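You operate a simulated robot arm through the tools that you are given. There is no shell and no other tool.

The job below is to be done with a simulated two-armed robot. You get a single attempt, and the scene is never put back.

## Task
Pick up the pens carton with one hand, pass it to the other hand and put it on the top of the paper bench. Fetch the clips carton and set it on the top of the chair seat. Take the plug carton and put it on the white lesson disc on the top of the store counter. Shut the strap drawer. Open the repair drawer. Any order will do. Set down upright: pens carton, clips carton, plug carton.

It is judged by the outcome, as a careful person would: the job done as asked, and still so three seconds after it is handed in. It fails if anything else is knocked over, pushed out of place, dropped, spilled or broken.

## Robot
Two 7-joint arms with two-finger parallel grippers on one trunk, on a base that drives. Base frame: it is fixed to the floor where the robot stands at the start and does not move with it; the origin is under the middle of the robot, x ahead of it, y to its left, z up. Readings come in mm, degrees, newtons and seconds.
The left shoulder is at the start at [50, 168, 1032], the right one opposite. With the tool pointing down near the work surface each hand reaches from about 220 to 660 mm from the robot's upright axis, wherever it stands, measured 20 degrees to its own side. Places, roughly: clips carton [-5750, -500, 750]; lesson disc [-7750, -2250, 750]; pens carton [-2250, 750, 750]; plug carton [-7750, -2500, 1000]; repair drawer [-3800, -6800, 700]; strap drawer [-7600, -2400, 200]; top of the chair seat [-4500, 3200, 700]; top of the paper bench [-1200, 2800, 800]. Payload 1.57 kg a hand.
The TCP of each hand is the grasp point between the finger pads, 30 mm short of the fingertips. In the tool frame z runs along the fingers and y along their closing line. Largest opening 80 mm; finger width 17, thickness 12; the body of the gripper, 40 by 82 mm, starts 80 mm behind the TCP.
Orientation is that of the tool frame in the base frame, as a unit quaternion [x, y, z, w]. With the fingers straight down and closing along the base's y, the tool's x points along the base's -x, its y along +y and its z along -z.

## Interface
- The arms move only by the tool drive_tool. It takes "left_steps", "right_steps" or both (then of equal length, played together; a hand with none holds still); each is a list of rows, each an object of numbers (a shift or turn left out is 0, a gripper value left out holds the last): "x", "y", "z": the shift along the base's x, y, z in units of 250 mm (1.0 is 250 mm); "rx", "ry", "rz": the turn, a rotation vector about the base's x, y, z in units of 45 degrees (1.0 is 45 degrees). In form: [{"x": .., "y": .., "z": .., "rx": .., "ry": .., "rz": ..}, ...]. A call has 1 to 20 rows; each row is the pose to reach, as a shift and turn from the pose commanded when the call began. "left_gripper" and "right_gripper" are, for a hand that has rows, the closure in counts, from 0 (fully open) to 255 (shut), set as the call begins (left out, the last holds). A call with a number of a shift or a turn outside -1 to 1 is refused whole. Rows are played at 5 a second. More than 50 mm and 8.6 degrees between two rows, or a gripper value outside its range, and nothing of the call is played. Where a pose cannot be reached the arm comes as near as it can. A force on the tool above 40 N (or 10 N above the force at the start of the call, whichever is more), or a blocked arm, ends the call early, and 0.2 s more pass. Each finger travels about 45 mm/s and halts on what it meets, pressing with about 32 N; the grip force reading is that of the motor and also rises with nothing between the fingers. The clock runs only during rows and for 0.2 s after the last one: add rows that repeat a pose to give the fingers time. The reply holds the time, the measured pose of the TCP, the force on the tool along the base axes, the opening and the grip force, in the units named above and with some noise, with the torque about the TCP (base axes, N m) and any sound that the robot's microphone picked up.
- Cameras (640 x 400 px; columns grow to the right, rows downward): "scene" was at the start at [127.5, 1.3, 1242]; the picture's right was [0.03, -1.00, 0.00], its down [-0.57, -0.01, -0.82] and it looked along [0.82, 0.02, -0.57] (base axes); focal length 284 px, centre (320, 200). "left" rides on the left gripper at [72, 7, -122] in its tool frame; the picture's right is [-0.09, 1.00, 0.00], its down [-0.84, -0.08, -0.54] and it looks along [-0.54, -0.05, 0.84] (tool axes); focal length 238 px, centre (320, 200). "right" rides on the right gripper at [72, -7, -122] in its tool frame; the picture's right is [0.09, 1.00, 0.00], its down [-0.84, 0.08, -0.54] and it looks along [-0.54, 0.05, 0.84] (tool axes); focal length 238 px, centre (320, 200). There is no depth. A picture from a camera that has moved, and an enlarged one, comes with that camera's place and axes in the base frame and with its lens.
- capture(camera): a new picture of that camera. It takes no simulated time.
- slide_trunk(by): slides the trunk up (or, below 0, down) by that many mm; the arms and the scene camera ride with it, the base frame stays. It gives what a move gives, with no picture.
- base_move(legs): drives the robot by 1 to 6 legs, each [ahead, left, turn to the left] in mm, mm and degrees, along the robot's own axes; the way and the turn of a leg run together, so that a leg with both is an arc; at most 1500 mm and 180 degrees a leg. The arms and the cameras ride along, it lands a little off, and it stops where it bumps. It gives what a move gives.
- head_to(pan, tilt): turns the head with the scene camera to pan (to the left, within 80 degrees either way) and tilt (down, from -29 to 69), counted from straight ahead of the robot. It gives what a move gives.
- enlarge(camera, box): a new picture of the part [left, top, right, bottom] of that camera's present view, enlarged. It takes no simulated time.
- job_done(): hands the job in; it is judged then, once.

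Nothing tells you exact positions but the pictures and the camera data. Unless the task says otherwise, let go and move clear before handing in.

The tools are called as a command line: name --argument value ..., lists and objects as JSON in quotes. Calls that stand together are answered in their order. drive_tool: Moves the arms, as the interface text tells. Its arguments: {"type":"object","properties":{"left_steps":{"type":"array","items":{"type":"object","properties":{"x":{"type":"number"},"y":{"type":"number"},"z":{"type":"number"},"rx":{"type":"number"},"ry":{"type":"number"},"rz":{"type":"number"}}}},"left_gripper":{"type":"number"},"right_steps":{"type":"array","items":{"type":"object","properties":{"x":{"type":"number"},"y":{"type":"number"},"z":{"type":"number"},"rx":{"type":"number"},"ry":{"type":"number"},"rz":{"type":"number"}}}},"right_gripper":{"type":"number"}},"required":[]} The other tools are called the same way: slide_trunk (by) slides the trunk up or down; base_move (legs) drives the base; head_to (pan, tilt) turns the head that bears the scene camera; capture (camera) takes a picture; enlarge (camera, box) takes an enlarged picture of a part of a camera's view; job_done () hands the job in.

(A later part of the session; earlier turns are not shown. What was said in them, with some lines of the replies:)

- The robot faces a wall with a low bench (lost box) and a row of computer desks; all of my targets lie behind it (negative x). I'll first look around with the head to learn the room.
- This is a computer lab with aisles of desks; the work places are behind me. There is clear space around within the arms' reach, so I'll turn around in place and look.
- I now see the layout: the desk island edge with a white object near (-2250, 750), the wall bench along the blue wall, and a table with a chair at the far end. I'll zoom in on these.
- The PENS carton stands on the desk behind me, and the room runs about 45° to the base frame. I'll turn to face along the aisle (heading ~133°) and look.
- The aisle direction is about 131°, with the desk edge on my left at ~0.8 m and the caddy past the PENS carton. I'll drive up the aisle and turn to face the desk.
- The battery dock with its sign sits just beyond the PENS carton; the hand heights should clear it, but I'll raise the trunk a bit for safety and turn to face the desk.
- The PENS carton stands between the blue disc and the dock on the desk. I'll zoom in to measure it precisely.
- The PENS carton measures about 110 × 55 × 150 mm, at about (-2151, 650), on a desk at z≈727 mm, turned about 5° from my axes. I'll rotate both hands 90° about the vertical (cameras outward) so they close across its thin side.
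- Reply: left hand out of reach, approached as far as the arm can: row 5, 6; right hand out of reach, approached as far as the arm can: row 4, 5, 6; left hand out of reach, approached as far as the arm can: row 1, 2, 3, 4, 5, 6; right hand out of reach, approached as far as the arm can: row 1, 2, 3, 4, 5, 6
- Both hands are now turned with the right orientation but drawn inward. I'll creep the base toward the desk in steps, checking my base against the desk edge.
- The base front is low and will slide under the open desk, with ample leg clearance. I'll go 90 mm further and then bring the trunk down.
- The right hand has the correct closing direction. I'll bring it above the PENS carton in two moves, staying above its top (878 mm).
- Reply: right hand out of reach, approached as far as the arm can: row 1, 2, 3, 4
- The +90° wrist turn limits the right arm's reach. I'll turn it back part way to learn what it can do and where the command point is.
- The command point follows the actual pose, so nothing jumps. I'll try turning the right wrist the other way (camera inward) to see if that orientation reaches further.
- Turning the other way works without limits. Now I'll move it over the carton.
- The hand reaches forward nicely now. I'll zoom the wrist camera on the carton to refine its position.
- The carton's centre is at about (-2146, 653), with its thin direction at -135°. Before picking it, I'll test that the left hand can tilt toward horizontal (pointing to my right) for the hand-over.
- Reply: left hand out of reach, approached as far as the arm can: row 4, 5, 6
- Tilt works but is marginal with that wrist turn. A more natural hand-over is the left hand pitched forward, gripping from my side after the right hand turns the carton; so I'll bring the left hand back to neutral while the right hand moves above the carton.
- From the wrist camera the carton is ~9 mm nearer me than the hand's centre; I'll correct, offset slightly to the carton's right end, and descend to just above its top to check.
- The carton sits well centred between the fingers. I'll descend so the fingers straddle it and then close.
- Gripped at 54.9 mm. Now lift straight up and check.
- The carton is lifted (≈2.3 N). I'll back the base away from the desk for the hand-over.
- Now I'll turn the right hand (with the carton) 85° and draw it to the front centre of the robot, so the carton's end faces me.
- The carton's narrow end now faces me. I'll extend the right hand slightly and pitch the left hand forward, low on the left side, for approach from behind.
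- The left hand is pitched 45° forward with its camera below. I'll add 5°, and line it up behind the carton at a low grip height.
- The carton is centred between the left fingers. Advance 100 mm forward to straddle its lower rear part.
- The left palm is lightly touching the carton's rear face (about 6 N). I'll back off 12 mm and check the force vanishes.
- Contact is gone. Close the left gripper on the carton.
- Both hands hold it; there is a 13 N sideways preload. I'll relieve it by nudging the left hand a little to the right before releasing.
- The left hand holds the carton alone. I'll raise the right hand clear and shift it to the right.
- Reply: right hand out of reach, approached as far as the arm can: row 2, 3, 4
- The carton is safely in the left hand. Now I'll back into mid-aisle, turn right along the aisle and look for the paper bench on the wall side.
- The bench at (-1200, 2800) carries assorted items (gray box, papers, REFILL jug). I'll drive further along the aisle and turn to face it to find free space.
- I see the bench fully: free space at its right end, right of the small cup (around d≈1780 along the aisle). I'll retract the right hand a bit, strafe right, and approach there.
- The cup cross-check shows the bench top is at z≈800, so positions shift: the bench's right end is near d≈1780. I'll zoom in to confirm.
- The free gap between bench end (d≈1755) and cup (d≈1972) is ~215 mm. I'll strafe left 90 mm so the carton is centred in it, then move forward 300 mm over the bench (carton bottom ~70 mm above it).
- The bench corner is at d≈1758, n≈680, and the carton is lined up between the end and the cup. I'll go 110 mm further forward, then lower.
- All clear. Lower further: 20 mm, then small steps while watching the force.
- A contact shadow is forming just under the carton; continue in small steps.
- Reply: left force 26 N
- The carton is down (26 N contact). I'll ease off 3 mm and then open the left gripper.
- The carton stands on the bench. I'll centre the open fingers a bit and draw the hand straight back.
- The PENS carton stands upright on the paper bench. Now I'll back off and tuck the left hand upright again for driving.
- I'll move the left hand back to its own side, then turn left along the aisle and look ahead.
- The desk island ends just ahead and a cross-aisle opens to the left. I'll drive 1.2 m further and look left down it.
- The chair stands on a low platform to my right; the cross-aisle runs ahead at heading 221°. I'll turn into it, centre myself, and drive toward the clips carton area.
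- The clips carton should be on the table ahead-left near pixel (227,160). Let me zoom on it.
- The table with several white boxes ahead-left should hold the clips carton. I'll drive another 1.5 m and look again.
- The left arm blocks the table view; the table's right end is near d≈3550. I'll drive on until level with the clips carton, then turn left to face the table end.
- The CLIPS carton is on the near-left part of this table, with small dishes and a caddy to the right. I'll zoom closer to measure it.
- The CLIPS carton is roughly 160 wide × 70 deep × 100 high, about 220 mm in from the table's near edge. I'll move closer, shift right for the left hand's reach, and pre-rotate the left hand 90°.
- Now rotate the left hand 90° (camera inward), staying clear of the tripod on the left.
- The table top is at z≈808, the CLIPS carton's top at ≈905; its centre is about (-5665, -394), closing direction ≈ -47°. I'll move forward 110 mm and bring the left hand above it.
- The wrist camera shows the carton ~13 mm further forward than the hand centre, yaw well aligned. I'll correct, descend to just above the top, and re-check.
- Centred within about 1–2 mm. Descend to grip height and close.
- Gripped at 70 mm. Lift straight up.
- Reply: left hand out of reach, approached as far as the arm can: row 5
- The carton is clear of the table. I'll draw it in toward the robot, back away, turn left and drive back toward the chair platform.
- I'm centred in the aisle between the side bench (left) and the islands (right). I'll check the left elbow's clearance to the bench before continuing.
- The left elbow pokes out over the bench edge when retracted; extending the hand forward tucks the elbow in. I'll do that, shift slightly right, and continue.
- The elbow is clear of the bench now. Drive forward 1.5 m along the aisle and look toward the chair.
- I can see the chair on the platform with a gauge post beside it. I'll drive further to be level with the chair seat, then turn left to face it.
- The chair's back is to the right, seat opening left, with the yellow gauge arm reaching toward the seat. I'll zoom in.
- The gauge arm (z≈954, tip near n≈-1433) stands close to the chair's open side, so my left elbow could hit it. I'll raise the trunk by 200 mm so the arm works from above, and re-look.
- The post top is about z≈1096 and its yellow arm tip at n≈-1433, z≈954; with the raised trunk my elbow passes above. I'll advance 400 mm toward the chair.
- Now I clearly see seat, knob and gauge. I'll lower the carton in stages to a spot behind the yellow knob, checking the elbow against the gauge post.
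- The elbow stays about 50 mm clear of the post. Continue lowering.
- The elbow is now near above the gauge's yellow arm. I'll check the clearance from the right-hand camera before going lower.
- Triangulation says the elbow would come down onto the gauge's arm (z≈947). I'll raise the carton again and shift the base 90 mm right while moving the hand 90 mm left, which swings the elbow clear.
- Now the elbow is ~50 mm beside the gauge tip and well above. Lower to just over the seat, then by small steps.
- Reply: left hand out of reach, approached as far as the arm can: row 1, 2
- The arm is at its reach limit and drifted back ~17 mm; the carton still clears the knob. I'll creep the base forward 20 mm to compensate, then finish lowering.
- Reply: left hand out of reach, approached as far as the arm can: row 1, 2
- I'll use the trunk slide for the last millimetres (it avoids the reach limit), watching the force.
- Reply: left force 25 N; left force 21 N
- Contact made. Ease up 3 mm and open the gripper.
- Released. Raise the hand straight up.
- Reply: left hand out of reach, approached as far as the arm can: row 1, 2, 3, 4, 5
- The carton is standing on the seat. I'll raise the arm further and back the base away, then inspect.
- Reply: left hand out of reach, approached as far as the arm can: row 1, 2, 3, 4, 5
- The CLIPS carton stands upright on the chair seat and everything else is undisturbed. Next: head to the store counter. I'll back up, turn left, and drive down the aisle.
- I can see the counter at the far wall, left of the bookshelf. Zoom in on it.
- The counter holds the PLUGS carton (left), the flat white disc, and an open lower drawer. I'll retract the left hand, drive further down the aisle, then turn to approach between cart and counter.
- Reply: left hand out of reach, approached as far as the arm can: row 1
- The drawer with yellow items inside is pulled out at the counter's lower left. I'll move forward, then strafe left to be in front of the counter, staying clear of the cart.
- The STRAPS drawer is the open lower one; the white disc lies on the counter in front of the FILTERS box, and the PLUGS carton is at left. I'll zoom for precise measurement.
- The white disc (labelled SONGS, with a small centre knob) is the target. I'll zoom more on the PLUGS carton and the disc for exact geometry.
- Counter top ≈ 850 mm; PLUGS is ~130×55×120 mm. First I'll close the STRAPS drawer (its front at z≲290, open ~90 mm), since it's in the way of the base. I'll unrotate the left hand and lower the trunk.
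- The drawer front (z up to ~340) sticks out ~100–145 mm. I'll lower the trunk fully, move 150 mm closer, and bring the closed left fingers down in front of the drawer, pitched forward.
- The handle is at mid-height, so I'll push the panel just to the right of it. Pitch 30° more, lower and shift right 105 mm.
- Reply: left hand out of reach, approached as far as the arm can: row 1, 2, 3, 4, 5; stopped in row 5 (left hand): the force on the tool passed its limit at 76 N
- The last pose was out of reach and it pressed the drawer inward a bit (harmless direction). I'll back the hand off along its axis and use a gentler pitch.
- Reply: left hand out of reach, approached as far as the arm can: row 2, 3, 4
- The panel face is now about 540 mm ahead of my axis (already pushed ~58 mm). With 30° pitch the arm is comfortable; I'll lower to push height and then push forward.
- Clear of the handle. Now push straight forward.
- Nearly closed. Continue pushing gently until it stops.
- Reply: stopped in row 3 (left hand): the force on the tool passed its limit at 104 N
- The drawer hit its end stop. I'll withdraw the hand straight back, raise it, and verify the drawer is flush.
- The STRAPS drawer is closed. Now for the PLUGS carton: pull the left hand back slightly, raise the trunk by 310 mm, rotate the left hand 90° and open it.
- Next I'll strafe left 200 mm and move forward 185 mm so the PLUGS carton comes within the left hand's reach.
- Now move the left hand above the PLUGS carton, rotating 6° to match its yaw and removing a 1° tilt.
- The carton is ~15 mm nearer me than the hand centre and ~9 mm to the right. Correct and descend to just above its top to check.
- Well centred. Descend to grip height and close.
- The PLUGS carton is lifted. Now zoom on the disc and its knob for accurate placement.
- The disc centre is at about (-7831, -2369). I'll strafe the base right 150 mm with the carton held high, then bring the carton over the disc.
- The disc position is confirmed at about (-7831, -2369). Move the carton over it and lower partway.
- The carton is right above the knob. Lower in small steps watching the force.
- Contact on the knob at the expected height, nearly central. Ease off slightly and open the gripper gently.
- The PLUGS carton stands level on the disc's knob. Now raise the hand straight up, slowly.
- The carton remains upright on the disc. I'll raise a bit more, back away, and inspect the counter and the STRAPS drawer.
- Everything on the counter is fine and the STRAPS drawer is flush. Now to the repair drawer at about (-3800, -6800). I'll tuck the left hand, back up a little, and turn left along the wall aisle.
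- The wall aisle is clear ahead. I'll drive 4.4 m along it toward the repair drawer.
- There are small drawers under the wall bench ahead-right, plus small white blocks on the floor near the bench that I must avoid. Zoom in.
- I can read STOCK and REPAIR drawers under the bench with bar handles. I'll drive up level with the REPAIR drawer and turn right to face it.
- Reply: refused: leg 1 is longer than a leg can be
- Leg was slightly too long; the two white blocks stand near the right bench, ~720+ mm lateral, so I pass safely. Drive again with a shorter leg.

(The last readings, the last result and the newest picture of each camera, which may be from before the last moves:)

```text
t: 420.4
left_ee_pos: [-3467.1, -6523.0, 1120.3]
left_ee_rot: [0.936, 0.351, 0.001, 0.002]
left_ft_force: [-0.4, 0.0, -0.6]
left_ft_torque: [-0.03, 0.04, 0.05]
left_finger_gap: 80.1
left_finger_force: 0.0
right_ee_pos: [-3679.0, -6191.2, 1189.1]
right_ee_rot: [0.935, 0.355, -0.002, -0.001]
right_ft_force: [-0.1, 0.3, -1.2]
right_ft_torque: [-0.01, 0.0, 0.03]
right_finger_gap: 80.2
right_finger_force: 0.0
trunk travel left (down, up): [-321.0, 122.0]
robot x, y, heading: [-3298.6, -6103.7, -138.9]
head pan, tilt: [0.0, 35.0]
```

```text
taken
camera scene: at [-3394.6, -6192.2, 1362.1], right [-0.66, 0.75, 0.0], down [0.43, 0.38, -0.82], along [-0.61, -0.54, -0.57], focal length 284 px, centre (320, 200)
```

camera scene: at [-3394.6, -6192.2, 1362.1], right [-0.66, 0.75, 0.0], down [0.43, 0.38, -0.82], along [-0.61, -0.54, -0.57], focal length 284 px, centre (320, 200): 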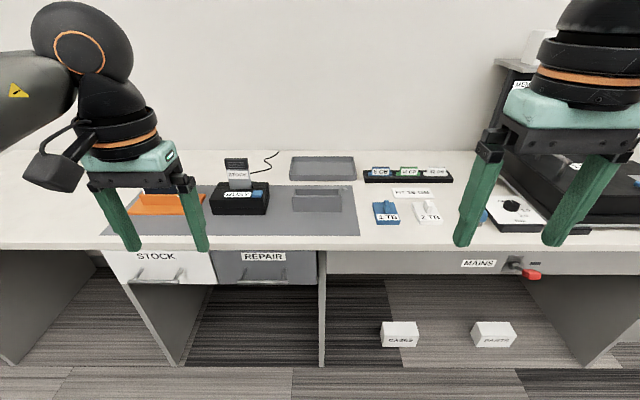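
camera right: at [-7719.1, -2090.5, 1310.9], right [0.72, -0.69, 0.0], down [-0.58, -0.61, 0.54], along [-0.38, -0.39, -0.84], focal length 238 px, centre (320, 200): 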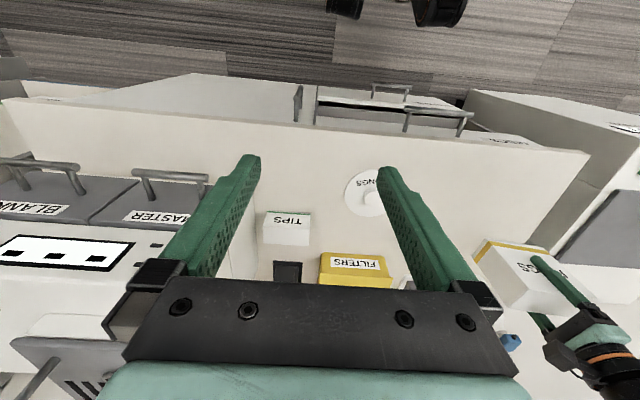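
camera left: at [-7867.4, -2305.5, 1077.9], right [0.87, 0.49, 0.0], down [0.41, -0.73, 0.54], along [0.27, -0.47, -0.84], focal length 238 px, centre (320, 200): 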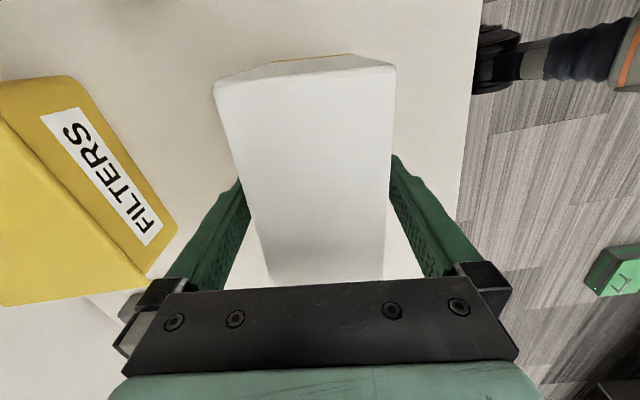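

The REPAIR drawer (gray, bar handle) is right in front, slightly left. Zoom in on the handle.

enlarge --camera "scene" --box '[190, 220, 350, 320]'

head_to --pan 0 --tilt 55

enlarge --camera "scene" --box '[190, 90, 350, 190]'

capture --camera "scene"

capture --camera "left"

```text
4.00 times, centred on (270, 270) of scene
camera zoom: at [-3394.6, -6192.2, 1362.1], right [-0.66, 0.75, 0.0], down [0.43, 0.38, -0.82], along [-0.61, -0.54, -0.57], focal length 1134 px, centre (520, -80)
```

zoom: 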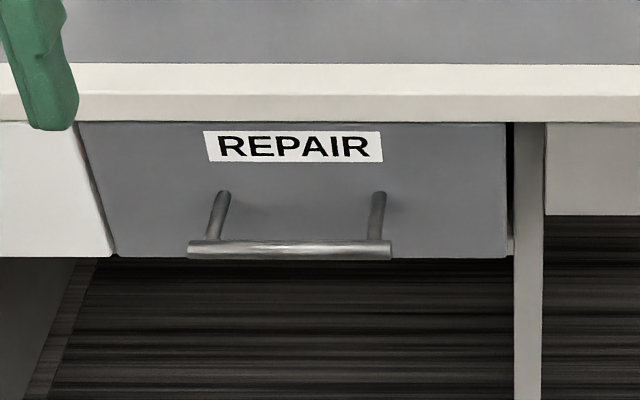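

```text
t: 421.2
left_ee_pos: [-3467.1, -6522.6, 1120.3]
left_ee_rot: [0.936, 0.352, 0.0, 0.001]
left_ft_force: [-0.2, -0.7, -0.5]
left_ft_torque: [0.03, 0.01, -0.02]
left_finger_gap: 80.1
left_finger_force: 0.1
right_ee_pos: [-3679.0, -6189.6, 1189.6]
right_ee_rot: [0.935, 0.355, -0.002, -0.001]
right_ft_force: [0.0, 0.2, -0.6]
right_ft_torque: [0.02, -0.03, 0.0]
right_finger_gap: 80.1
right_finger_force: 0.0
trunk travel left (down, up): [-321.0, 122.0]
robot x, y, heading: [-3296.1, -6106.0, -138.6]
head pan, tilt: [0.0, 55.0]
```

```text
4.00 times, centred on (270, 140) of scene
camera zoom: at [-3382.7, -6181.6, 1333.9], right [-0.66, 0.75, 0.0], down [0.61, 0.54, -0.57], along [-0.43, -0.38, -0.82], focal length 1134 px, centre (520, 440)
```

zoom: 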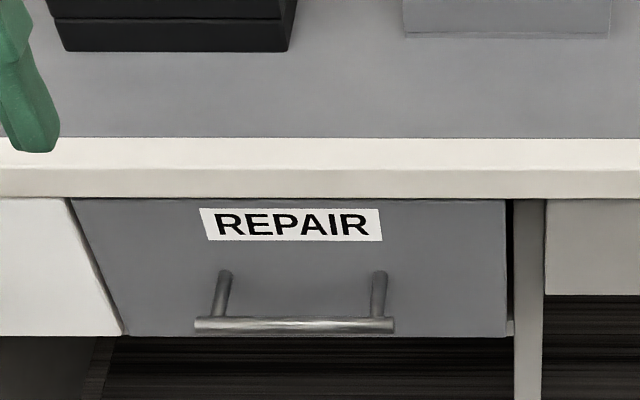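

```text
taken
camera scene: at [-3382.7, -6181.6, 1333.9], right [-0.66, 0.75, 0.0], down [0.61, 0.54, -0.57], along [-0.43, -0.38, -0.82], focal length 284 px, centre (320, 200)
```

scene: 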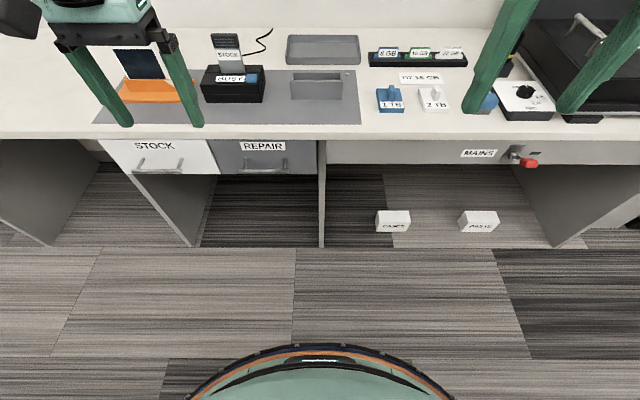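

```text
taken
camera left: at [-3408.7, -6479.1, 1242.2], right [0.59, -0.81, 0.0], down [-0.68, -0.49, 0.54], along [-0.44, -0.32, -0.84], focal length 238 px, centre (320, 200)
```

left: 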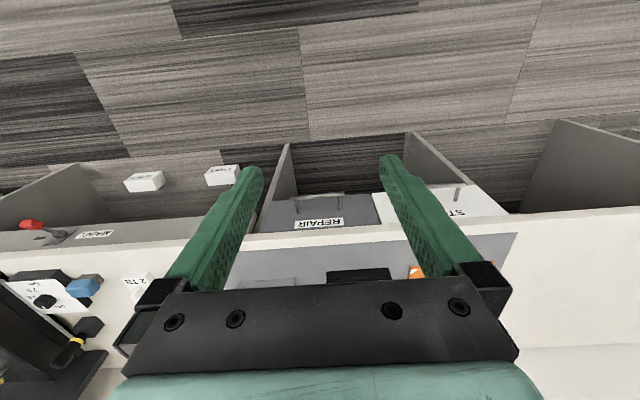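

The bar handle is at about 700 mm ahead, 177 mm left, z≈656, ~30 mm off the drawer face. I'll grip the bar with the left hand held horizontally, closing vertically. First lower the trunk and rotate the left hand.

slide_trunk --by -230

drive_tool --left_steps '[{"x": -0.07, "y": -0.061, "rz": 0.17}, {"x": -0.14, "y": -0.122, "rz": 0.34}, {"x": -0.21, "y": -0.183, "rz": 0.5}, {"x": -0.28, "y": -0.243, "rz": 0.67}, {"x": -0.34, "y": -0.3, "rz": 0.84}, {"x": -0.38, "y": -0.33, "rz": 1.0}]'

drive_tool --left_steps '[{"rz": 0.17}, {"rz": 0.34}, {"rz": 0.5}, {"rz": 0.67}, {"rz": 0.84}, {"rz": 1.0}]'

drive_tool --left_steps '[{"rx": -0.11, "ry": 0.126}, {"rx": -0.22, "ry": 0.251}, {"rx": -0.33, "ry": 0.377}, {"rx": -0.44, "ry": 0.503}, {"rx": -0.55, "ry": 0.628}, {"rx": -0.65, "ry": 0.745}]'

capture --camera "scene"

```text
t: 423.6
left_ee_pos: [-3466.6, -6522.1, 890.9]
left_ee_rot: [0.936, 0.352, 0.0, 0.002]
left_ft_force: [1.1, 0.0, 0.1]
left_ft_torque: [0.02, -0.03, 0.03]
left_finger_gap: 79.9
left_finger_force: 0.1
right_ee_pos: [-3680.0, -6189.9, 959.1]
right_ee_rot: [0.935, 0.355, -0.001, -0.001]
right_ft_force: [-0.4, -0.4, 1.2]
right_ft_torque: [0.01, 0.01, 0.02]
right_finger_gap: 80.0
right_finger_force: 0.1
trunk travel left (down, up): [-91.0, 352.0]
robot x, y, heading: [-3297.7, -6110.6, -138.5]
head pan, tilt: [0.0, 55.0]
```

```text
t: 425.1
left_ee_pos: [-3560.7, -6606.1, 888.9]
left_ee_rot: [0.729, 0.684, 0.0, 0.001]
left_ft_force: [0.2, -1.0, 0.6]
left_ft_torque: [-0.01, -0.01, -0.01]
left_finger_gap: 80.2
left_finger_force: 0.0
right_ee_pos: [-3679.7, -6191.2, 958.4]
right_ee_rot: [0.935, 0.354, -0.001, -0.001]
right_ft_force: [-0.4, -0.3, -0.6]
right_ft_torque: [0.01, -0.01, 0.01]
right_finger_gap: 80.0
right_finger_force: 0.0
trunk travel left (down, up): [-91.0, 352.0]
robot x, y, heading: [-3300.9, -6105.6, -138.5]
head pan, tilt: [0.0, 55.0]
```

```text
t: 426.4
left_ee_pos: [-3561.6, -6605.1, 892.0]
left_ee_rot: [0.413, 0.911, 0.002, 0.0]
left_ft_force: [0.8, 0.4, 0.4]
left_ft_torque: [0.01, 0.01, 0.0]
left_finger_gap: 79.7
left_finger_force: 0.1
right_ee_pos: [-3679.0, -6190.8, 959.1]
right_ee_rot: [0.935, 0.355, -0.001, -0.002]
right_ft_force: [0.0, 0.2, -0.4]
right_ft_torque: [0.0, -0.02, 0.01]
right_finger_gap: 80.1
right_finger_force: 0.1
trunk travel left (down, up): [-91.0, 352.0]
robot x, y, heading: [-3299.4, -6103.2, -138.7]
head pan, tilt: [0.0, 55.0]
```

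```text
t: 427.9
left_ee_pos: [-3560.5, -6605.0, 889.9]
left_ee_rot: [0.383, 0.842, -0.345, -0.157]
left_ft_force: [0.5, 0.3, 0.2]
left_ft_torque: [-0.05, -0.01, 0.01]
left_finger_gap: 80.1
left_finger_force: 0.0
right_ee_pos: [-3679.0, -6191.6, 959.4]
right_ee_rot: [0.935, 0.354, -0.001, -0.002]
right_ft_force: [-0.3, -0.1, 0.4]
right_ft_torque: [0.01, 0.03, -0.01]
right_finger_gap: 80.3
right_finger_force: 0.1
trunk travel left (down, up): [-91.0, 352.0]
robot x, y, heading: [-3297.6, -6105.9, -138.6]
head pan, tilt: [0.0, 55.0]
```

```text
taken
camera scene: at [-3382.7, -6181.6, 1103.9], right [-0.66, 0.75, 0.0], down [0.61, 0.54, -0.57], along [-0.43, -0.38, -0.82], focal length 284 px, centre (320, 200)
```

scene: 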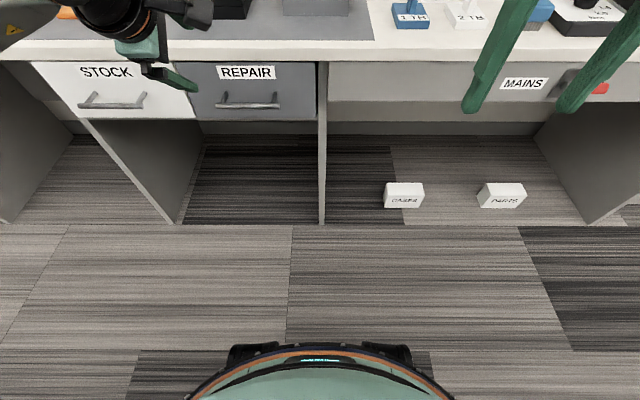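

44° pitch is reachable. Continue pitching to about 85° while lowering.

drive_tool --left_steps '[{"z": -0.08, "rx": -0.1, "ry": 0.115}, {"z": -0.16, "rx": -0.2, "ry": 0.229}, {"z": -0.24, "rx": -0.3, "ry": 0.344}, {"z": -0.32, "rx": -0.4, "ry": 0.458}, {"z": -0.4, "rx": -0.5, "ry": 0.573}, {"z": -0.48, "rx": -0.598, "ry": 0.687}]'

head_to --pan 15 --tilt 45

capture --camera "scene"

capture --camera "left"

```text
t: 429.2
left_ee_pos: [-3560.4, -6605.4, 819.7]
left_ee_rot: [0.342, 0.754, -0.511, -0.232]
left_ft_force: [0.4, 0.2, 0.2]
left_ft_torque: [-0.03, 0.0, -0.02]
left_finger_gap: 80.1
left_finger_force: 0.0
left hand out of reach, approached as far as the arm can: row 4, 5, 6
right_ee_pos: [-3679.1, -6189.5, 958.1]
right_ee_rot: [0.935, 0.355, -0.002, -0.001]
right_ft_force: [-0.4, -0.1, -0.5]
right_ft_torque: [0.0, 0.0, 0.02]
right_finger_gap: 79.6
right_finger_force: 0.0
trunk travel left (down, up): [-91.0, 352.0]
robot x, y, heading: [-3296.5, -6106.1, -139.0]
head pan, tilt: [0.0, 55.0]
```

```text
t: 430.0
left_ee_pos: [-3561.9, -6606.1, 820.9]
left_ee_rot: [0.342, 0.753, -0.511, -0.234]
left_ft_force: [-0.2, -0.1, 0.2]
left_ft_torque: [0.0, -0.01, -0.02]
left_finger_gap: 79.8
left_finger_force: 0.1
right_ee_pos: [-3678.7, -6190.8, 959.3]
right_ee_rot: [0.935, 0.354, -0.001, -0.001]
right_ft_force: [0.1, -0.2, -0.4]
right_ft_torque: [-0.01, -0.01, -0.01]
right_finger_gap: 80.0
right_finger_force: 0.1
trunk travel left (down, up): [-91.0, 352.0]
robot x, y, heading: [-3302.3, -6108.2, -138.9]
head pan, tilt: [15.0, 45.0]
```

```text
taken
camera scene: at [-3373.6, -6201.6, 1117.2], right [-0.83, 0.55, 0.0], down [0.39, 0.59, -0.71], along [-0.39, -0.59, -0.71], focal length 284 px, centre (320, 200)
```

scene: 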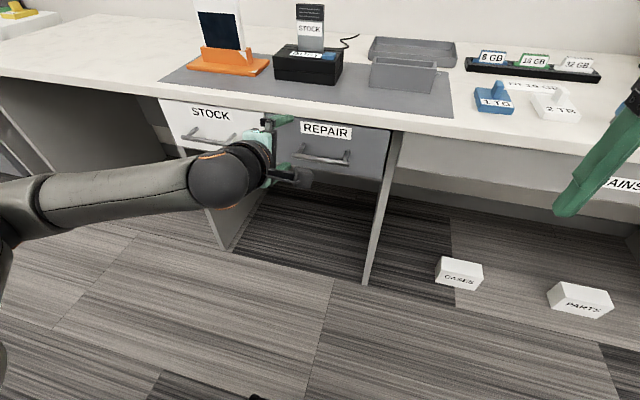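

```text
taken
camera left: at [-3521.9, -6474.4, 859.3], right [0.34, 0.17, -0.93], down [0.91, -0.32, 0.27], along [-0.25, -0.93, -0.27], focal length 238 px, centre (320, 200)
```

left: 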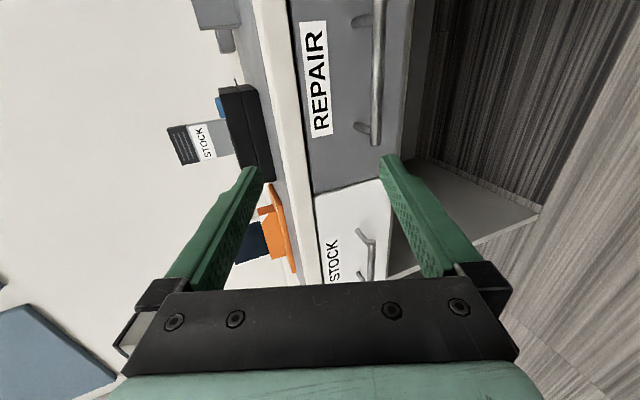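

Reached a 68° pitch, which is enough with partly closed fingers. I'll refine the bar's position with zooms from both cameras.

enlarge --camera "scene" --box '[270, 110, 398, 190]'

enlarge --camera "left" --box '[290, 0, 450, 150]'

head_to --pan 10 --tilt 25

enlarge --camera "scene" --box '[230, 200, 390, 300]'

```text
5.00 times, centred on (334, 150) of scene
camera zoom: at [-3373.6, -6201.6, 1117.2], right [-0.83, 0.55, 0.0], down [0.39, 0.59, -0.71], along [-0.39, -0.59, -0.71], focal length 1418 px, centre (250, 450)
```

zoom: 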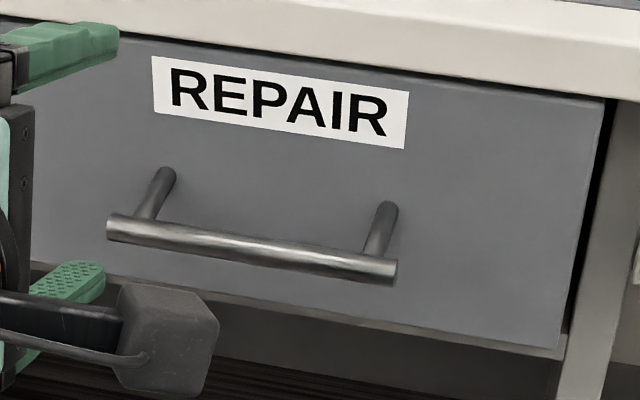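

```text
2.67 times, centred on (370, 75) of left
camera zoom: at [-3521.9, -6474.4, 859.3], right [0.34, 0.17, -0.93], down [0.91, -0.32, 0.27], along [-0.25, -0.93, -0.27], focal length 636 px, centre (187, 533)
```

zoom: 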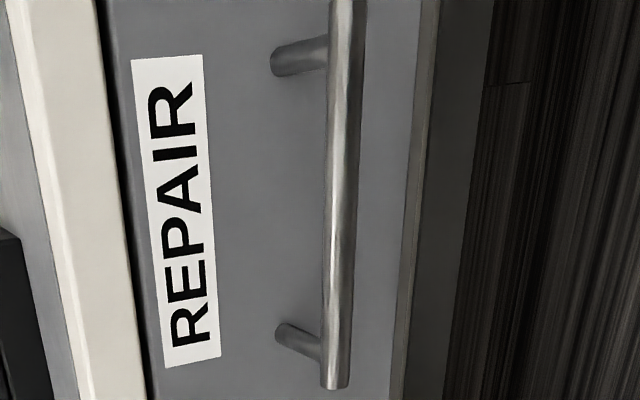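

```text
t: 430.9
left_ee_pos: [-3561.1, -6605.0, 820.2]
left_ee_rot: [0.343, 0.754, -0.51, -0.232]
left_ft_force: [-0.4, -0.6, -0.6]
left_ft_torque: [0.02, -0.02, -0.01]
left_finger_gap: 79.8
left_finger_force: 0.0
right_ee_pos: [-3678.5, -6190.3, 958.0]
right_ee_rot: [0.935, 0.355, -0.001, -0.001]
right_ft_force: [0.1, -0.4, -1.2]
right_ft_torque: [0.04, 0.01, 0.0]
right_finger_gap: 80.0
right_finger_force: 0.2
trunk travel left (down, up): [-91.0, 352.0]
robot x, y, heading: [-3301.8, -6106.6, -138.4]
head pan, tilt: [10.0, 25.0]
```

```text
4.00 times, centred on (310, 250) of scene
camera zoom: at [-3386.1, -6205.9, 1147.8], right [-0.78, 0.62, 0.0], down [0.26, 0.33, -0.91], along [-0.57, -0.71, -0.42], focal length 1134 px, centre (360, 0)
```

zoom: 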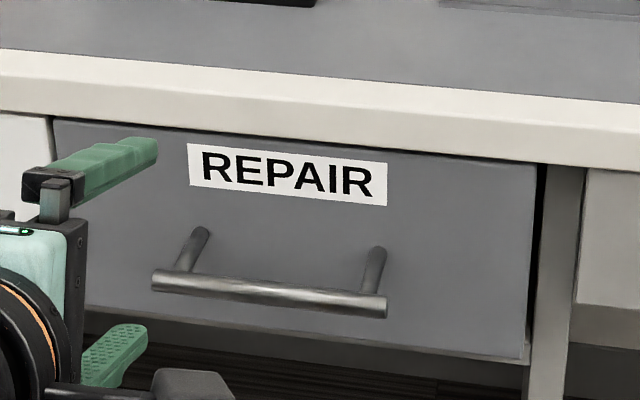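

Three views now agree: the bar is at 669 mm ahead, 170 mm left of centre, z≈690, with ~44 mm clearance behind it. Move to a pre-grasp point in line with the bar.

drive_tool --left_steps '[{"x": -0.05, "y": 0, "z": -0.09}, {"x": -0.1, "y": -0.002, "z": -0.18}, {"x": -0.15, "y": -0.003, "z": -0.27}, {"x": -0.204, "y": -0.004, "z": -0.352}]'

capture --camera "left"

capture --camera "scene"

```text
t: 431.9
left_ee_pos: [-3608.7, -6580.5, 736.1]
left_ee_rot: [0.34, 0.76, -0.508, -0.222]
left_ft_force: [0.3, 0.3, 0.7]
left_ft_torque: [-0.02, -0.02, 0.0]
left_finger_gap: 80.0
left_finger_force: 0.0
left hand out of reach, approached as far as the arm can: row 1, 2, 3, 4
right_ee_pos: [-3679.7, -6190.9, 957.4]
right_ee_rot: [0.935, 0.354, 0.0, -0.002]
right_ft_force: [-0.8, 0.1, -1.4]
right_ft_torque: [0.01, -0.05, 0.03]
right_finger_gap: 79.7
right_finger_force: 0.0
trunk travel left (down, up): [-91.0, 352.0]
robot x, y, heading: [-3301.9, -6105.0, -138.6]
head pan, tilt: [10.0, 25.0]
```

```text
taken
camera left: at [-3572.7, -6448.5, 776.6], right [0.35, 0.18, -0.92], down [0.91, -0.3, 0.29], along [-0.22, -0.93, -0.27], focal length 238 px, centre (320, 200)
```

left: 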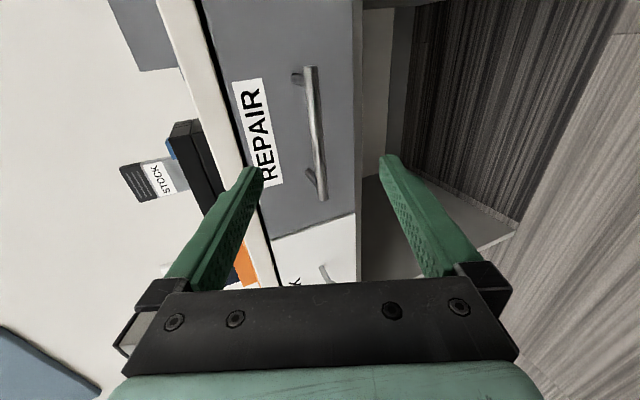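

```text
taken
camera scene: at [-3387.5, -6206.2, 1147.6], right [-0.78, 0.62, 0.0], down [0.27, 0.33, -0.91], along [-0.56, -0.71, -0.42], focal length 284 px, centre (320, 200)
```

scene: 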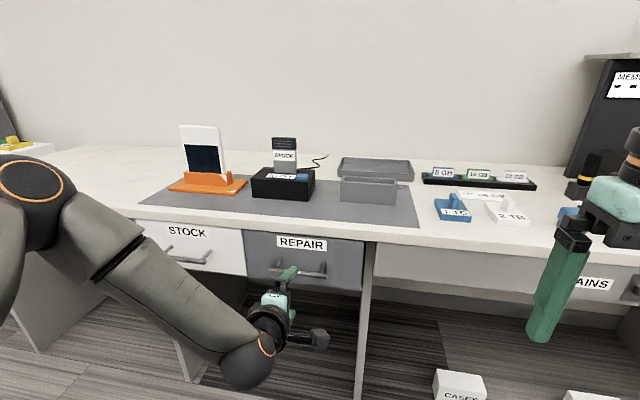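

The bar sits between the fingers' line, ~5 mm above the axis. Advance along the tool axis onto the bar.

drive_tool --left_steps '[{"x": -0.06, "y": -0.063, "z": -0.03}, {"x": -0.12, "y": -0.126, "z": -0.06}, {"x": -0.18, "y": -0.19, "z": -0.09}]'

capture --camera "left"

enlarge --camera "scene" --box '[220, 210, 380, 370]'

```text
t: 432.6
left_ee_pos: [-3662.9, -6617.8, 724.6]
left_ee_rot: [0.342, 0.757, -0.509, -0.227]
left_ft_force: [0.4, 0.2, 0.1]
left_ft_torque: [-0.01, -0.02, 0.0]
left_finger_gap: 80.1
left_finger_force: 0.0
left hand out of reach, approached as far as the arm can: row 1, 2, 3
right_ee_pos: [-3678.9, -6190.2, 959.9]
right_ee_rot: [0.935, 0.354, -0.002, -0.002]
right_ft_force: [-0.6, 0.2, -0.2]
right_ft_torque: [0.03, -0.02, 0.03]
right_finger_gap: 80.3
right_finger_force: 0.0
trunk travel left (down, up): [-91.0, 352.0]
robot x, y, heading: [-3297.6, -6107.3, -138.8]
head pan, tilt: [10.0, 25.0]
```

```text
taken
camera left: at [-3625.7, -6487.7, 763.7], right [0.34, 0.18, -0.92], down [0.91, -0.31, 0.28], along [-0.24, -0.93, -0.27], focal length 238 px, centre (320, 200)
```

left: 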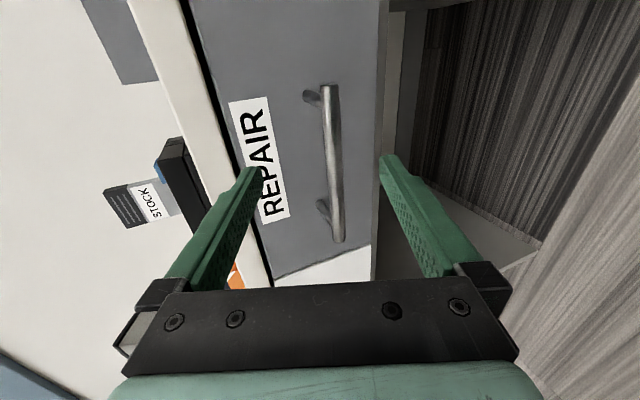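

```text
2.50 times, centred on (300, 290) of scene
camera zoom: at [-3386.1, -6206.0, 1147.8], right [-0.78, 0.62, 0.0], down [0.26, 0.33, -0.91], along [-0.57, -0.71, -0.42], focal length 709 px, centre (370, -25)
```

zoom: 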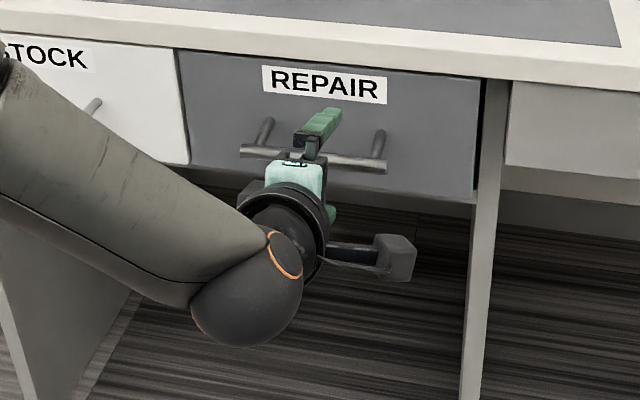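

The arm is at its wrist limit, so I'll use the trunk (down 29 mm) and base (forward 44, left 15) to bring the open fingers around the bar.

slide_trunk --by -29

base_move --legs '[[25, 15, 0]]'

capture --camera "left"

enlarge --camera "scene" --box '[220, 210, 380, 370]'

```text
t: 433.4
left_ee_pos: [-3663.3, -6618.7, 693.8]
left_ee_rot: [0.341, 0.757, -0.509, -0.228]
left_ft_force: [-0.3, 0.5, -0.1]
left_ft_torque: [-0.02, -0.03, -0.04]
left_finger_gap: 80.0
left_finger_force: 0.0
right_ee_pos: [-3678.8, -6190.1, 929.0]
right_ee_rot: [0.935, 0.354, -0.001, -0.001]
right_ft_force: [0.2, 0.8, 0.1]
right_ft_torque: [0.01, -0.02, -0.03]
right_finger_gap: 80.0
right_finger_force: 0.1
trunk travel left (down, up): [-62.0, 381.0]
robot x, y, heading: [-3297.8, -6108.4, -138.7]
head pan, tilt: [10.0, 25.0]
```

```text
t: 434.2
left_ee_pos: [-3671.8, -6647.0, 694.8]
left_ee_rot: [0.34, 0.757, -0.509, -0.228]
left_ft_force: [0.3, 0.1, 0.0]
left_ft_torque: [-0.03, 0.0, -0.03]
left_finger_gap: 79.9
left_finger_force: 0.1
right_ee_pos: [-3688.2, -6217.8, 929.7]
right_ee_rot: [0.935, 0.354, -0.001, -0.002]
right_ft_force: [0.2, 0.5, 0.1]
right_ft_torque: [-0.02, 0.02, 0.03]
right_finger_gap: 80.2
right_finger_force: 0.0
trunk travel left (down, up): [-62.0, 381.0]
robot x, y, heading: [-3306.8, -6136.5, -138.8]
head pan, tilt: [10.0, 25.0]
```

```text
taken
camera left: at [-3634.2, -6515.2, 734.9], right [0.34, 0.18, -0.92], down [0.91, -0.31, 0.28], along [-0.24, -0.93, -0.27], focal length 238 px, centre (320, 200)
```

left: 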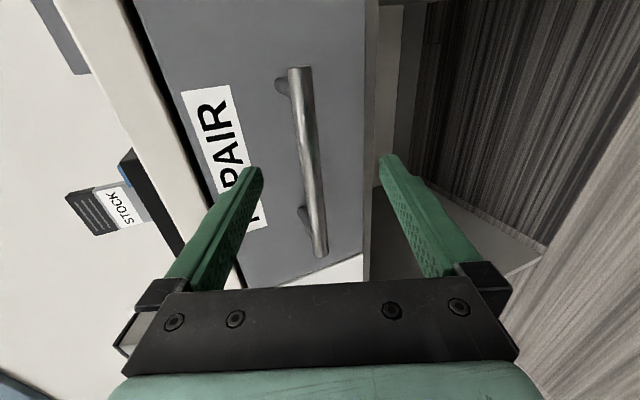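

```text
2.50 times, centred on (300, 290) of scene
camera zoom: at [-3395.0, -6233.5, 1118.8], right [-0.78, 0.62, 0.0], down [0.26, 0.33, -0.91], along [-0.57, -0.71, -0.42], focal length 709 px, centre (370, -25)
```

zoom: 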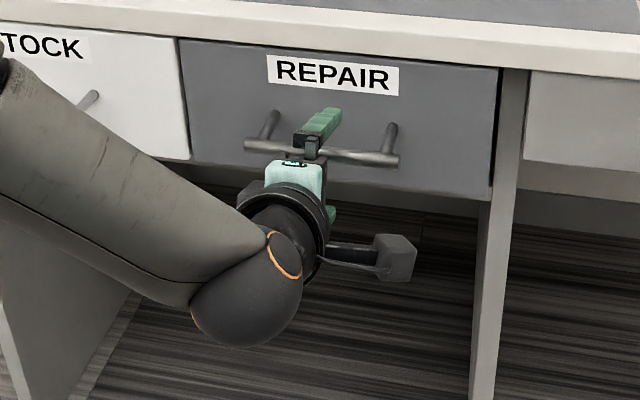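

The bar is now at fingertip level, a bit above axis; a 20 mm forward base move centres it between the fingers.

base_move --legs '[[20, 0, 0]]'

capture --camera "left"

```text
t: 435.0
left_ee_pos: [-3686.7, -6659.4, 694.9]
left_ee_rot: [0.342, 0.756, -0.509, -0.228]
left_ft_force: [0.3, 0.2, -0.2]
left_ft_torque: [-0.01, -0.03, 0.01]
left_finger_gap: 79.9
left_finger_force: 0.1
right_ee_pos: [-3703.5, -6230.3, 930.3]
right_ee_rot: [0.935, 0.354, -0.001, -0.001]
right_ft_force: [-0.3, 0.4, -0.5]
right_ft_torque: [0.0, 0.0, 0.0]
right_finger_gap: 79.9
right_finger_force: 0.0
trunk travel left (down, up): [-62.0, 381.0]
robot x, y, heading: [-3321.6, -6149.4, -138.7]
head pan, tilt: [10.0, 25.0]
```

```text
taken
camera left: at [-3649.2, -6528.4, 734.9], right [0.34, 0.18, -0.92], down [0.91, -0.31, 0.28], along [-0.24, -0.93, -0.27], focal length 238 px, centre (320, 200)
```

left: 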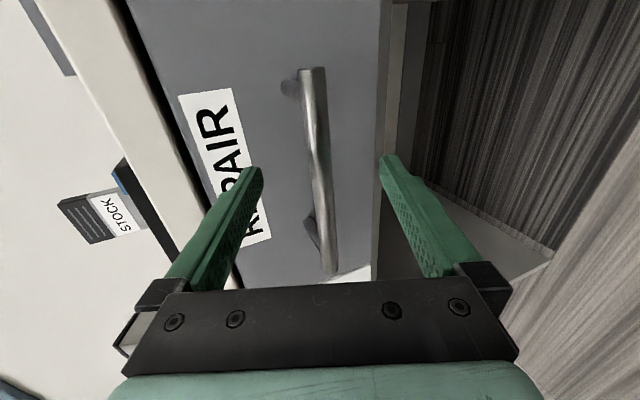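

The bar is centred between the fingers. Close the gripper.

drive_tool --left_gripper 255 --left_steps '[{}, {}, {}, {}, {}, {}]'

capture --camera "left"

```text
t: 436.4
left_ee_pos: [-3686.5, -6660.1, 694.4]
left_ee_rot: [0.342, 0.758, -0.508, -0.227]
left_ft_force: [1.9, 1.7, -4.1]
left_ft_torque: [0.02, -0.09, 0.05]
left_finger_gap: 13.8
left_finger_force: 30.7
right_ee_pos: [-3702.0, -6231.5, 929.4]
right_ee_rot: [0.935, 0.355, -0.002, -0.002]
right_ft_force: [-0.4, 1.1, 0.2]
right_ft_torque: [0.02, 0.0, 0.0]
right_finger_gap: 80.3
right_finger_force: 0.0
trunk travel left (down, up): [-62.0, 381.0]
robot x, y, heading: [-3321.9, -6146.4, -138.4]
head pan, tilt: [10.0, 25.0]
```

```text
taken
camera left: at [-3648.9, -6528.2, 734.1], right [0.35, 0.18, -0.92], down [0.91, -0.31, 0.28], along [-0.24, -0.93, -0.27], focal length 238 px, centre (320, 200)
```

left: 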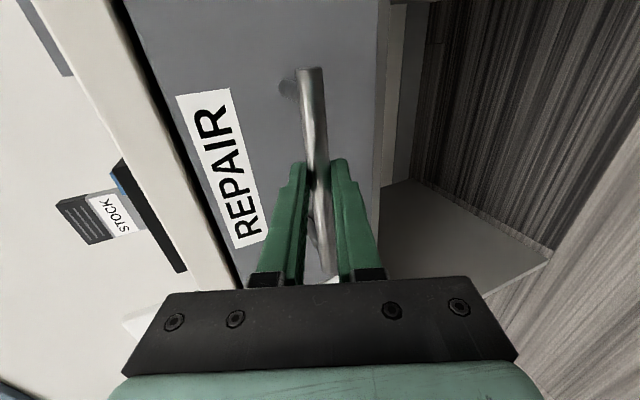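

Gripping the bar (13.8 mm). Pull straight back gently.

drive_tool --left_steps '[{"x": 0.03, "y": 0.026}, {"x": 0.06, "y": 0.053}, {"x": 0.09, "y": 0.079}, {"x": 0.12, "y": 0.105}, {"x": 0.15, "y": 0.131}]'

capture --camera "left"

capture --camera "scene"

```text
t: 437.6
left_ee_pos: [-3649.9, -6626.2, 693.4]
left_ee_rot: [0.339, 0.761, -0.506, -0.223]
left_ft_force: [5.6, -6.7, -15.2]
left_ft_torque: [0.2, -0.12, -0.49]
left_finger_gap: 13.7
left_finger_force: 29.8
left hand out of reach, approached as far as the arm can: row 5
right_ee_pos: [-3704.7, -6232.3, 930.4]
right_ee_rot: [0.935, 0.354, -0.001, -0.002]
right_ft_force: [-0.1, 0.3, -0.2]
right_ft_torque: [-0.02, 0.02, -0.01]
right_finger_gap: 80.0
right_finger_force: 0.1
trunk travel left (down, up): [-62.0, 381.0]
robot x, y, heading: [-3320.5, -6148.6, -138.9]
head pan, tilt: [10.0, 25.0]
```

```text
taken
camera left: at [-3613.2, -6495.1, 735.0], right [0.35, 0.19, -0.92], down [0.91, -0.3, 0.29], along [-0.23, -0.93, -0.28], focal length 238 px, centre (320, 200)
```

left: 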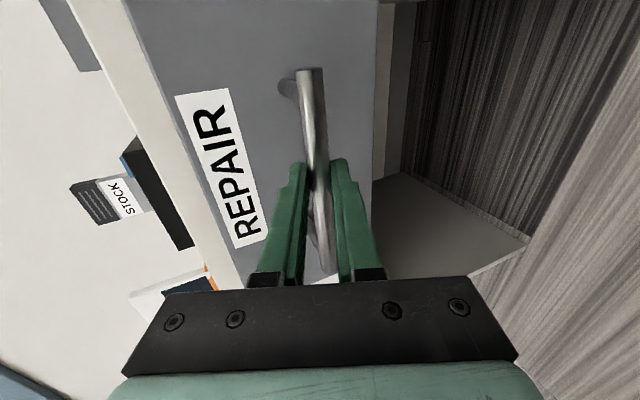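

```text
taken
camera scene: at [-3410.3, -6248.3, 1118.5], right [-0.78, 0.62, 0.0], down [0.26, 0.33, -0.91], along [-0.56, -0.71, -0.42], focal length 284 px, centre (320, 200)
```

scene: 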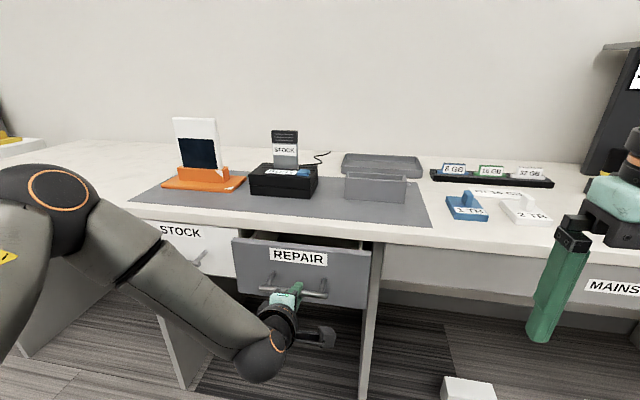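

The drawer is opening (≈50 mm). I'll now pull by backing the base in steps, keeping the arm still.

base_move --legs '[[-80, 0, 0]]'

capture --camera "scene"

```text
t: 438.7
left_ee_pos: [-3588.7, -6572.0, 693.2]
left_ee_rot: [0.34, 0.761, -0.507, -0.221]
left_ft_force: [7.6, -7.9, -18.8]
left_ft_torque: [0.21, -0.16, -0.17]
left_finger_gap: 13.4
left_finger_force: 29.8
right_ee_pos: [-3641.9, -6178.4, 928.0]
right_ee_rot: [0.935, 0.354, -0.001, -0.002]
right_ft_force: [-0.6, 0.4, 0.9]
right_ft_torque: [-0.03, 0.0, -0.01]
right_finger_gap: 80.1
right_finger_force: 0.2
trunk travel left (down, up): [-62.0, 381.0]
robot x, y, heading: [-3260.6, -6096.5, -138.6]
head pan, tilt: [10.0, 25.0]
```

```text
taken
camera scene: at [-3349.4, -6194.7, 1118.6], right [-0.78, 0.62, 0.0], down [0.26, 0.33, -0.91], along [-0.56, -0.71, -0.42], focal length 284 px, centre (320, 200)
```

scene: 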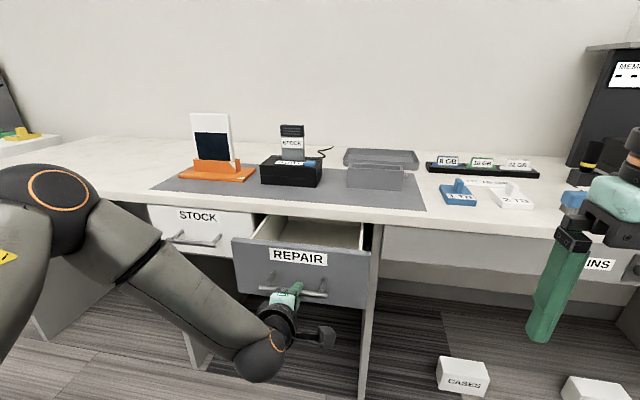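

Opening well (~130 mm). Continue backing in steps.

base_move --legs '[[-80, 0, 0]]'

capture --camera "scene"

```text
t: 439.7
left_ee_pos: [-3527.1, -6521.2, 694.2]
left_ee_rot: [0.339, 0.762, -0.506, -0.221]
left_ft_force: [3.7, -1.0, -6.7]
left_ft_torque: [0.09, -0.08, -0.15]
left_finger_gap: 13.9
left_finger_force: 30.6
right_ee_pos: [-3582.6, -6124.5, 929.6]
right_ee_rot: [0.935, 0.354, -0.001, -0.002]
right_ft_force: [0.6, 0.3, 0.6]
right_ft_torque: [-0.03, 0.0, -0.01]
right_finger_gap: 80.2
right_finger_force: 0.0
trunk travel left (down, up): [-62.0, 381.0]
robot x, y, heading: [-3200.8, -6040.6, -138.6]
head pan, tilt: [10.0, 25.0]
```

```text
taken
camera scene: at [-3289.3, -6140.8, 1118.7], right [-0.78, 0.62, 0.0], down [0.26, 0.33, -0.91], along [-0.56, -0.71, -0.42], focal length 284 px, centre (320, 200)
```

scene: 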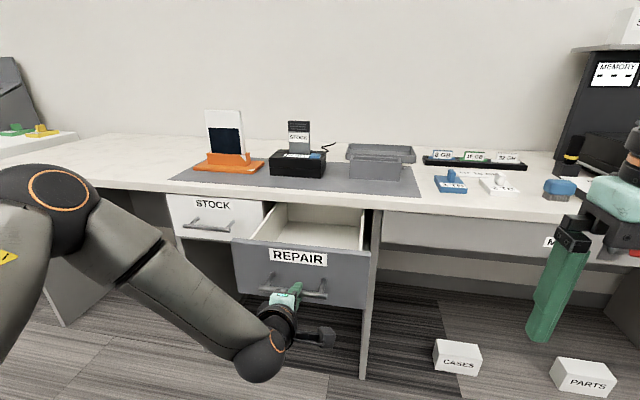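

base_move --legs '[[-60, 0, 0]]'

capture --camera "scene"

capture --camera "left"

```text
t: 440.7
left_ee_pos: [-3483.6, -6481.0, 693.6]
left_ee_rot: [0.339, 0.761, -0.507, -0.22]
left_ft_force: [2.7, -0.3, -1.5]
left_ft_torque: [0.11, -0.02, -0.15]
left_finger_gap: 13.5
left_finger_force: 30.5
right_ee_pos: [-3537.3, -6086.8, 928.8]
right_ee_rot: [0.935, 0.356, -0.001, -0.003]
right_ft_force: [-0.3, 0.2, -0.3]
right_ft_torque: [-0.01, -0.01, 0.03]
right_finger_gap: 80.3
right_finger_force: 0.0
trunk travel left (down, up): [-62.0, 381.0]
robot x, y, heading: [-3157.4, -6001.5, -138.6]
head pan, tilt: [10.0, 25.0]
```

```text
taken
camera scene: at [-3244.9, -6101.5, 1118.8], right [-0.78, 0.62, 0.0], down [0.26, 0.33, -0.91], along [-0.56, -0.71, -0.42], focal length 284 px, centre (320, 200)
```

scene: 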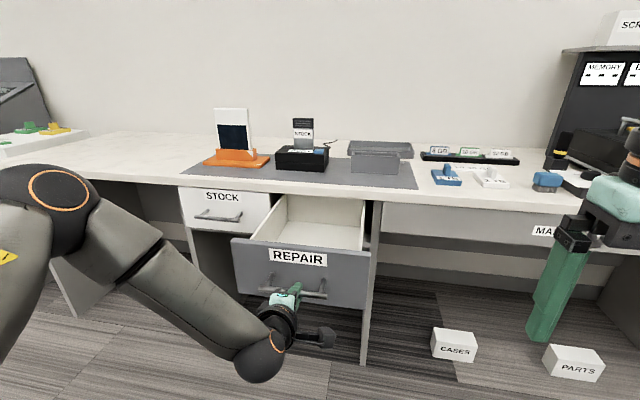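

```text
taken
camera left: at [-3447.4, -6349.5, 735.0], right [0.35, 0.19, -0.92], down [0.91, -0.3, 0.29], along [-0.22, -0.93, -0.28], focal length 238 px, centre (320, 200)
```

left: 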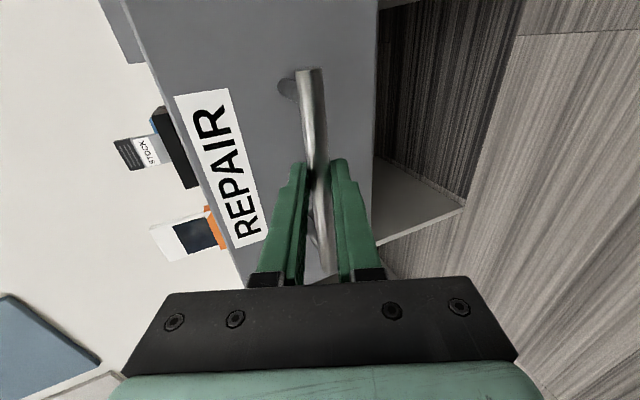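

270 mm open. I'll pull a little further to find whether it has more travel.

base_move --legs '[[-40, 0, 0]]'

enlarge --camera "scene" --box '[180, 170, 420, 330]'

```text
t: 441.6
left_ee_pos: [-3452.9, -6455.1, 693.9]
left_ee_rot: [0.339, 0.761, -0.507, -0.22]
left_ft_force: [3.3, -1.6, 3.0]
left_ft_torque: [-0.19, -0.2, 0.5]
left_finger_gap: 13.7
left_finger_force: 30.5
right_ee_pos: [-3508.2, -6060.1, 929.1]
right_ee_rot: [0.935, 0.355, -0.002, -0.003]
right_ft_force: [0.0, -0.2, -0.1]
right_ft_torque: [0.02, -0.02, -0.01]
right_finger_gap: 80.1
right_finger_force: 0.0
trunk travel left (down, up): [-62.0, 381.0]
robot x, y, heading: [-3126.5, -5977.3, -138.6]
head pan, tilt: [10.0, 25.0]
```

```text
2.50 times, centred on (300, 250) of scene
camera zoom: at [-3214.5, -6074.5, 1119.0], right [-0.78, 0.62, 0.0], down [0.26, 0.33, -0.91], along [-0.56, -0.71, -0.42], focal length 709 px, centre (370, 75)
```

zoom: 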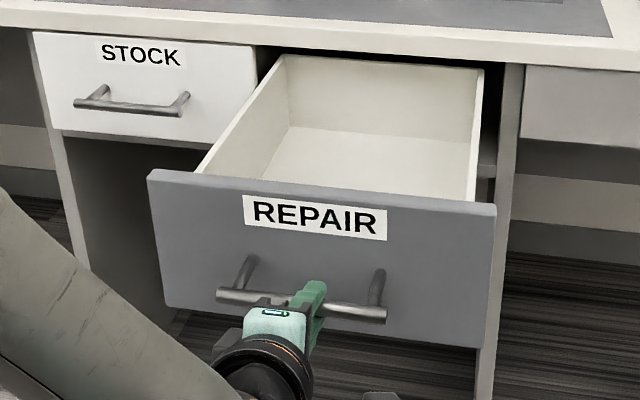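

The drawer's back panel is now at the bench front, so it is essentially fully open. Release the handle and back away.

drive_tool --left_gripper 0 --left_steps '[{}, {}, {}, {}, {}, {}]'

capture --camera "left"

base_move --legs '[[-150, 0, 0]]'

capture --camera "scene"

```text
t: 443.0
left_ee_pos: [-3452.8, -6455.5, 694.3]
left_ee_rot: [0.339, 0.762, -0.506, -0.22]
left_ft_force: [-0.1, 0.3, -0.1]
left_ft_torque: [0.01, 0.04, 0.01]
left_finger_gap: 80.0
left_finger_force: 0.1
right_ee_pos: [-3508.0, -6060.6, 930.4]
right_ee_rot: [0.935, 0.355, -0.002, -0.003]
right_ft_force: [0.5, 0.6, -0.3]
right_ft_torque: [-0.02, 0.0, -0.01]
right_finger_gap: 80.1
right_finger_force: 0.0
trunk travel left (down, up): [-62.0, 381.0]
robot x, y, heading: [-3127.8, -5975.6, -138.5]
head pan, tilt: [10.0, 25.0]
```

```text
taken
camera left: at [-3417.2, -6322.9, 735.2], right [0.35, 0.19, -0.92], down [0.91, -0.3, 0.29], along [-0.22, -0.94, -0.28], focal length 238 px, centre (320, 200)
```

left: 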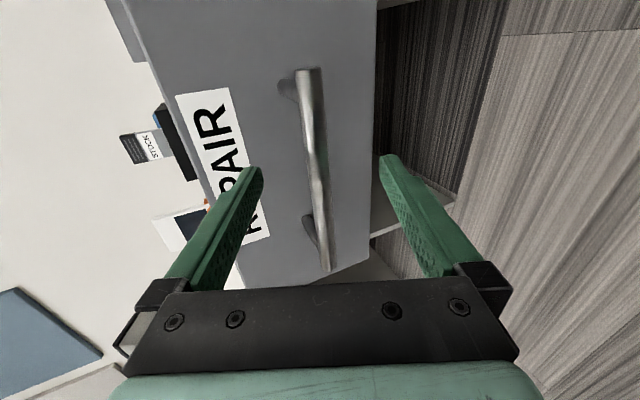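

```text
t: 444.4
left_ee_pos: [-3342.4, -6357.4, 694.9]
left_ee_rot: [0.338, 0.761, -0.508, -0.22]
left_ft_force: [0.0, 0.0, -0.6]
left_ft_torque: [-0.02, -0.04, 0.02]
left_finger_gap: 80.0
left_finger_force: 0.1
right_ee_pos: [-3397.5, -5963.1, 929.5]
right_ee_rot: [0.935, 0.355, -0.001, -0.003]
right_ft_force: [-0.2, -0.4, -0.5]
right_ft_torque: [0.03, -0.02, 0.0]
right_finger_gap: 79.8
right_finger_force: 0.1
trunk travel left (down, up): [-62.0, 381.0]
robot x, y, heading: [-3016.4, -5877.9, -138.7]
head pan, tilt: [10.0, 25.0]
```

```text
taken
camera scene: at [-3104.4, -5977.2, 1118.8], right [-0.78, 0.62, 0.0], down [0.26, 0.33, -0.91], along [-0.56, -0.71, -0.42], focal length 284 px, centre (320, 200)
```

scene: 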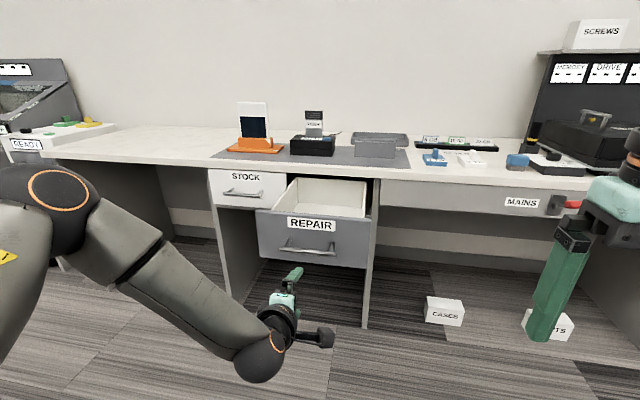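

The REPAIR drawer is fully open and my hand is clear. The PENS carton is on the paper bench, the CLIPS carton on the chair seat and the PLUGS carton on the white disc, all upright. The STRAPS drawer is shut. Everything asked is done, so I'm handing the job in.

job_done

```text
The job is handed in.
```

I finished all five parts of the job and handed it in; no result has come back. I last saw each item in place when I left it. I didn't drive back around the room for a final check before handing in.

- **Pens carton:** I picked it up with the right hand, passed it to the left, and set it upright at the right end of the paper bench, next to the small cup.
- **Clips carton:** It stands upright on the chair seat, behind the yellow knob. As I lifted the hand away, the arm drifted about 40 mm forward and may have nudged the carton slightly. It was still upright afterwards.
- **Plug carton:** It stands on the white disc labelled "SONGS", which I took to be the lesson disc. That disc has a raised centre knob, so the carton rests on the knob rather than flat on the disc. It looked level when I let go and still did when I backed away.
- **Strap drawer:** It is shut. The front looked level with the door beside it after it reached its stop. While positioning for the push, the arm went past its reach and pressed the front hard, at 76 N; the final push ended at 104 N. I saw no damage.
- **Repair drawer:** It is pulled out about 310 mm, which looks like its full travel.

I saw nothing else knocked over or out of place.
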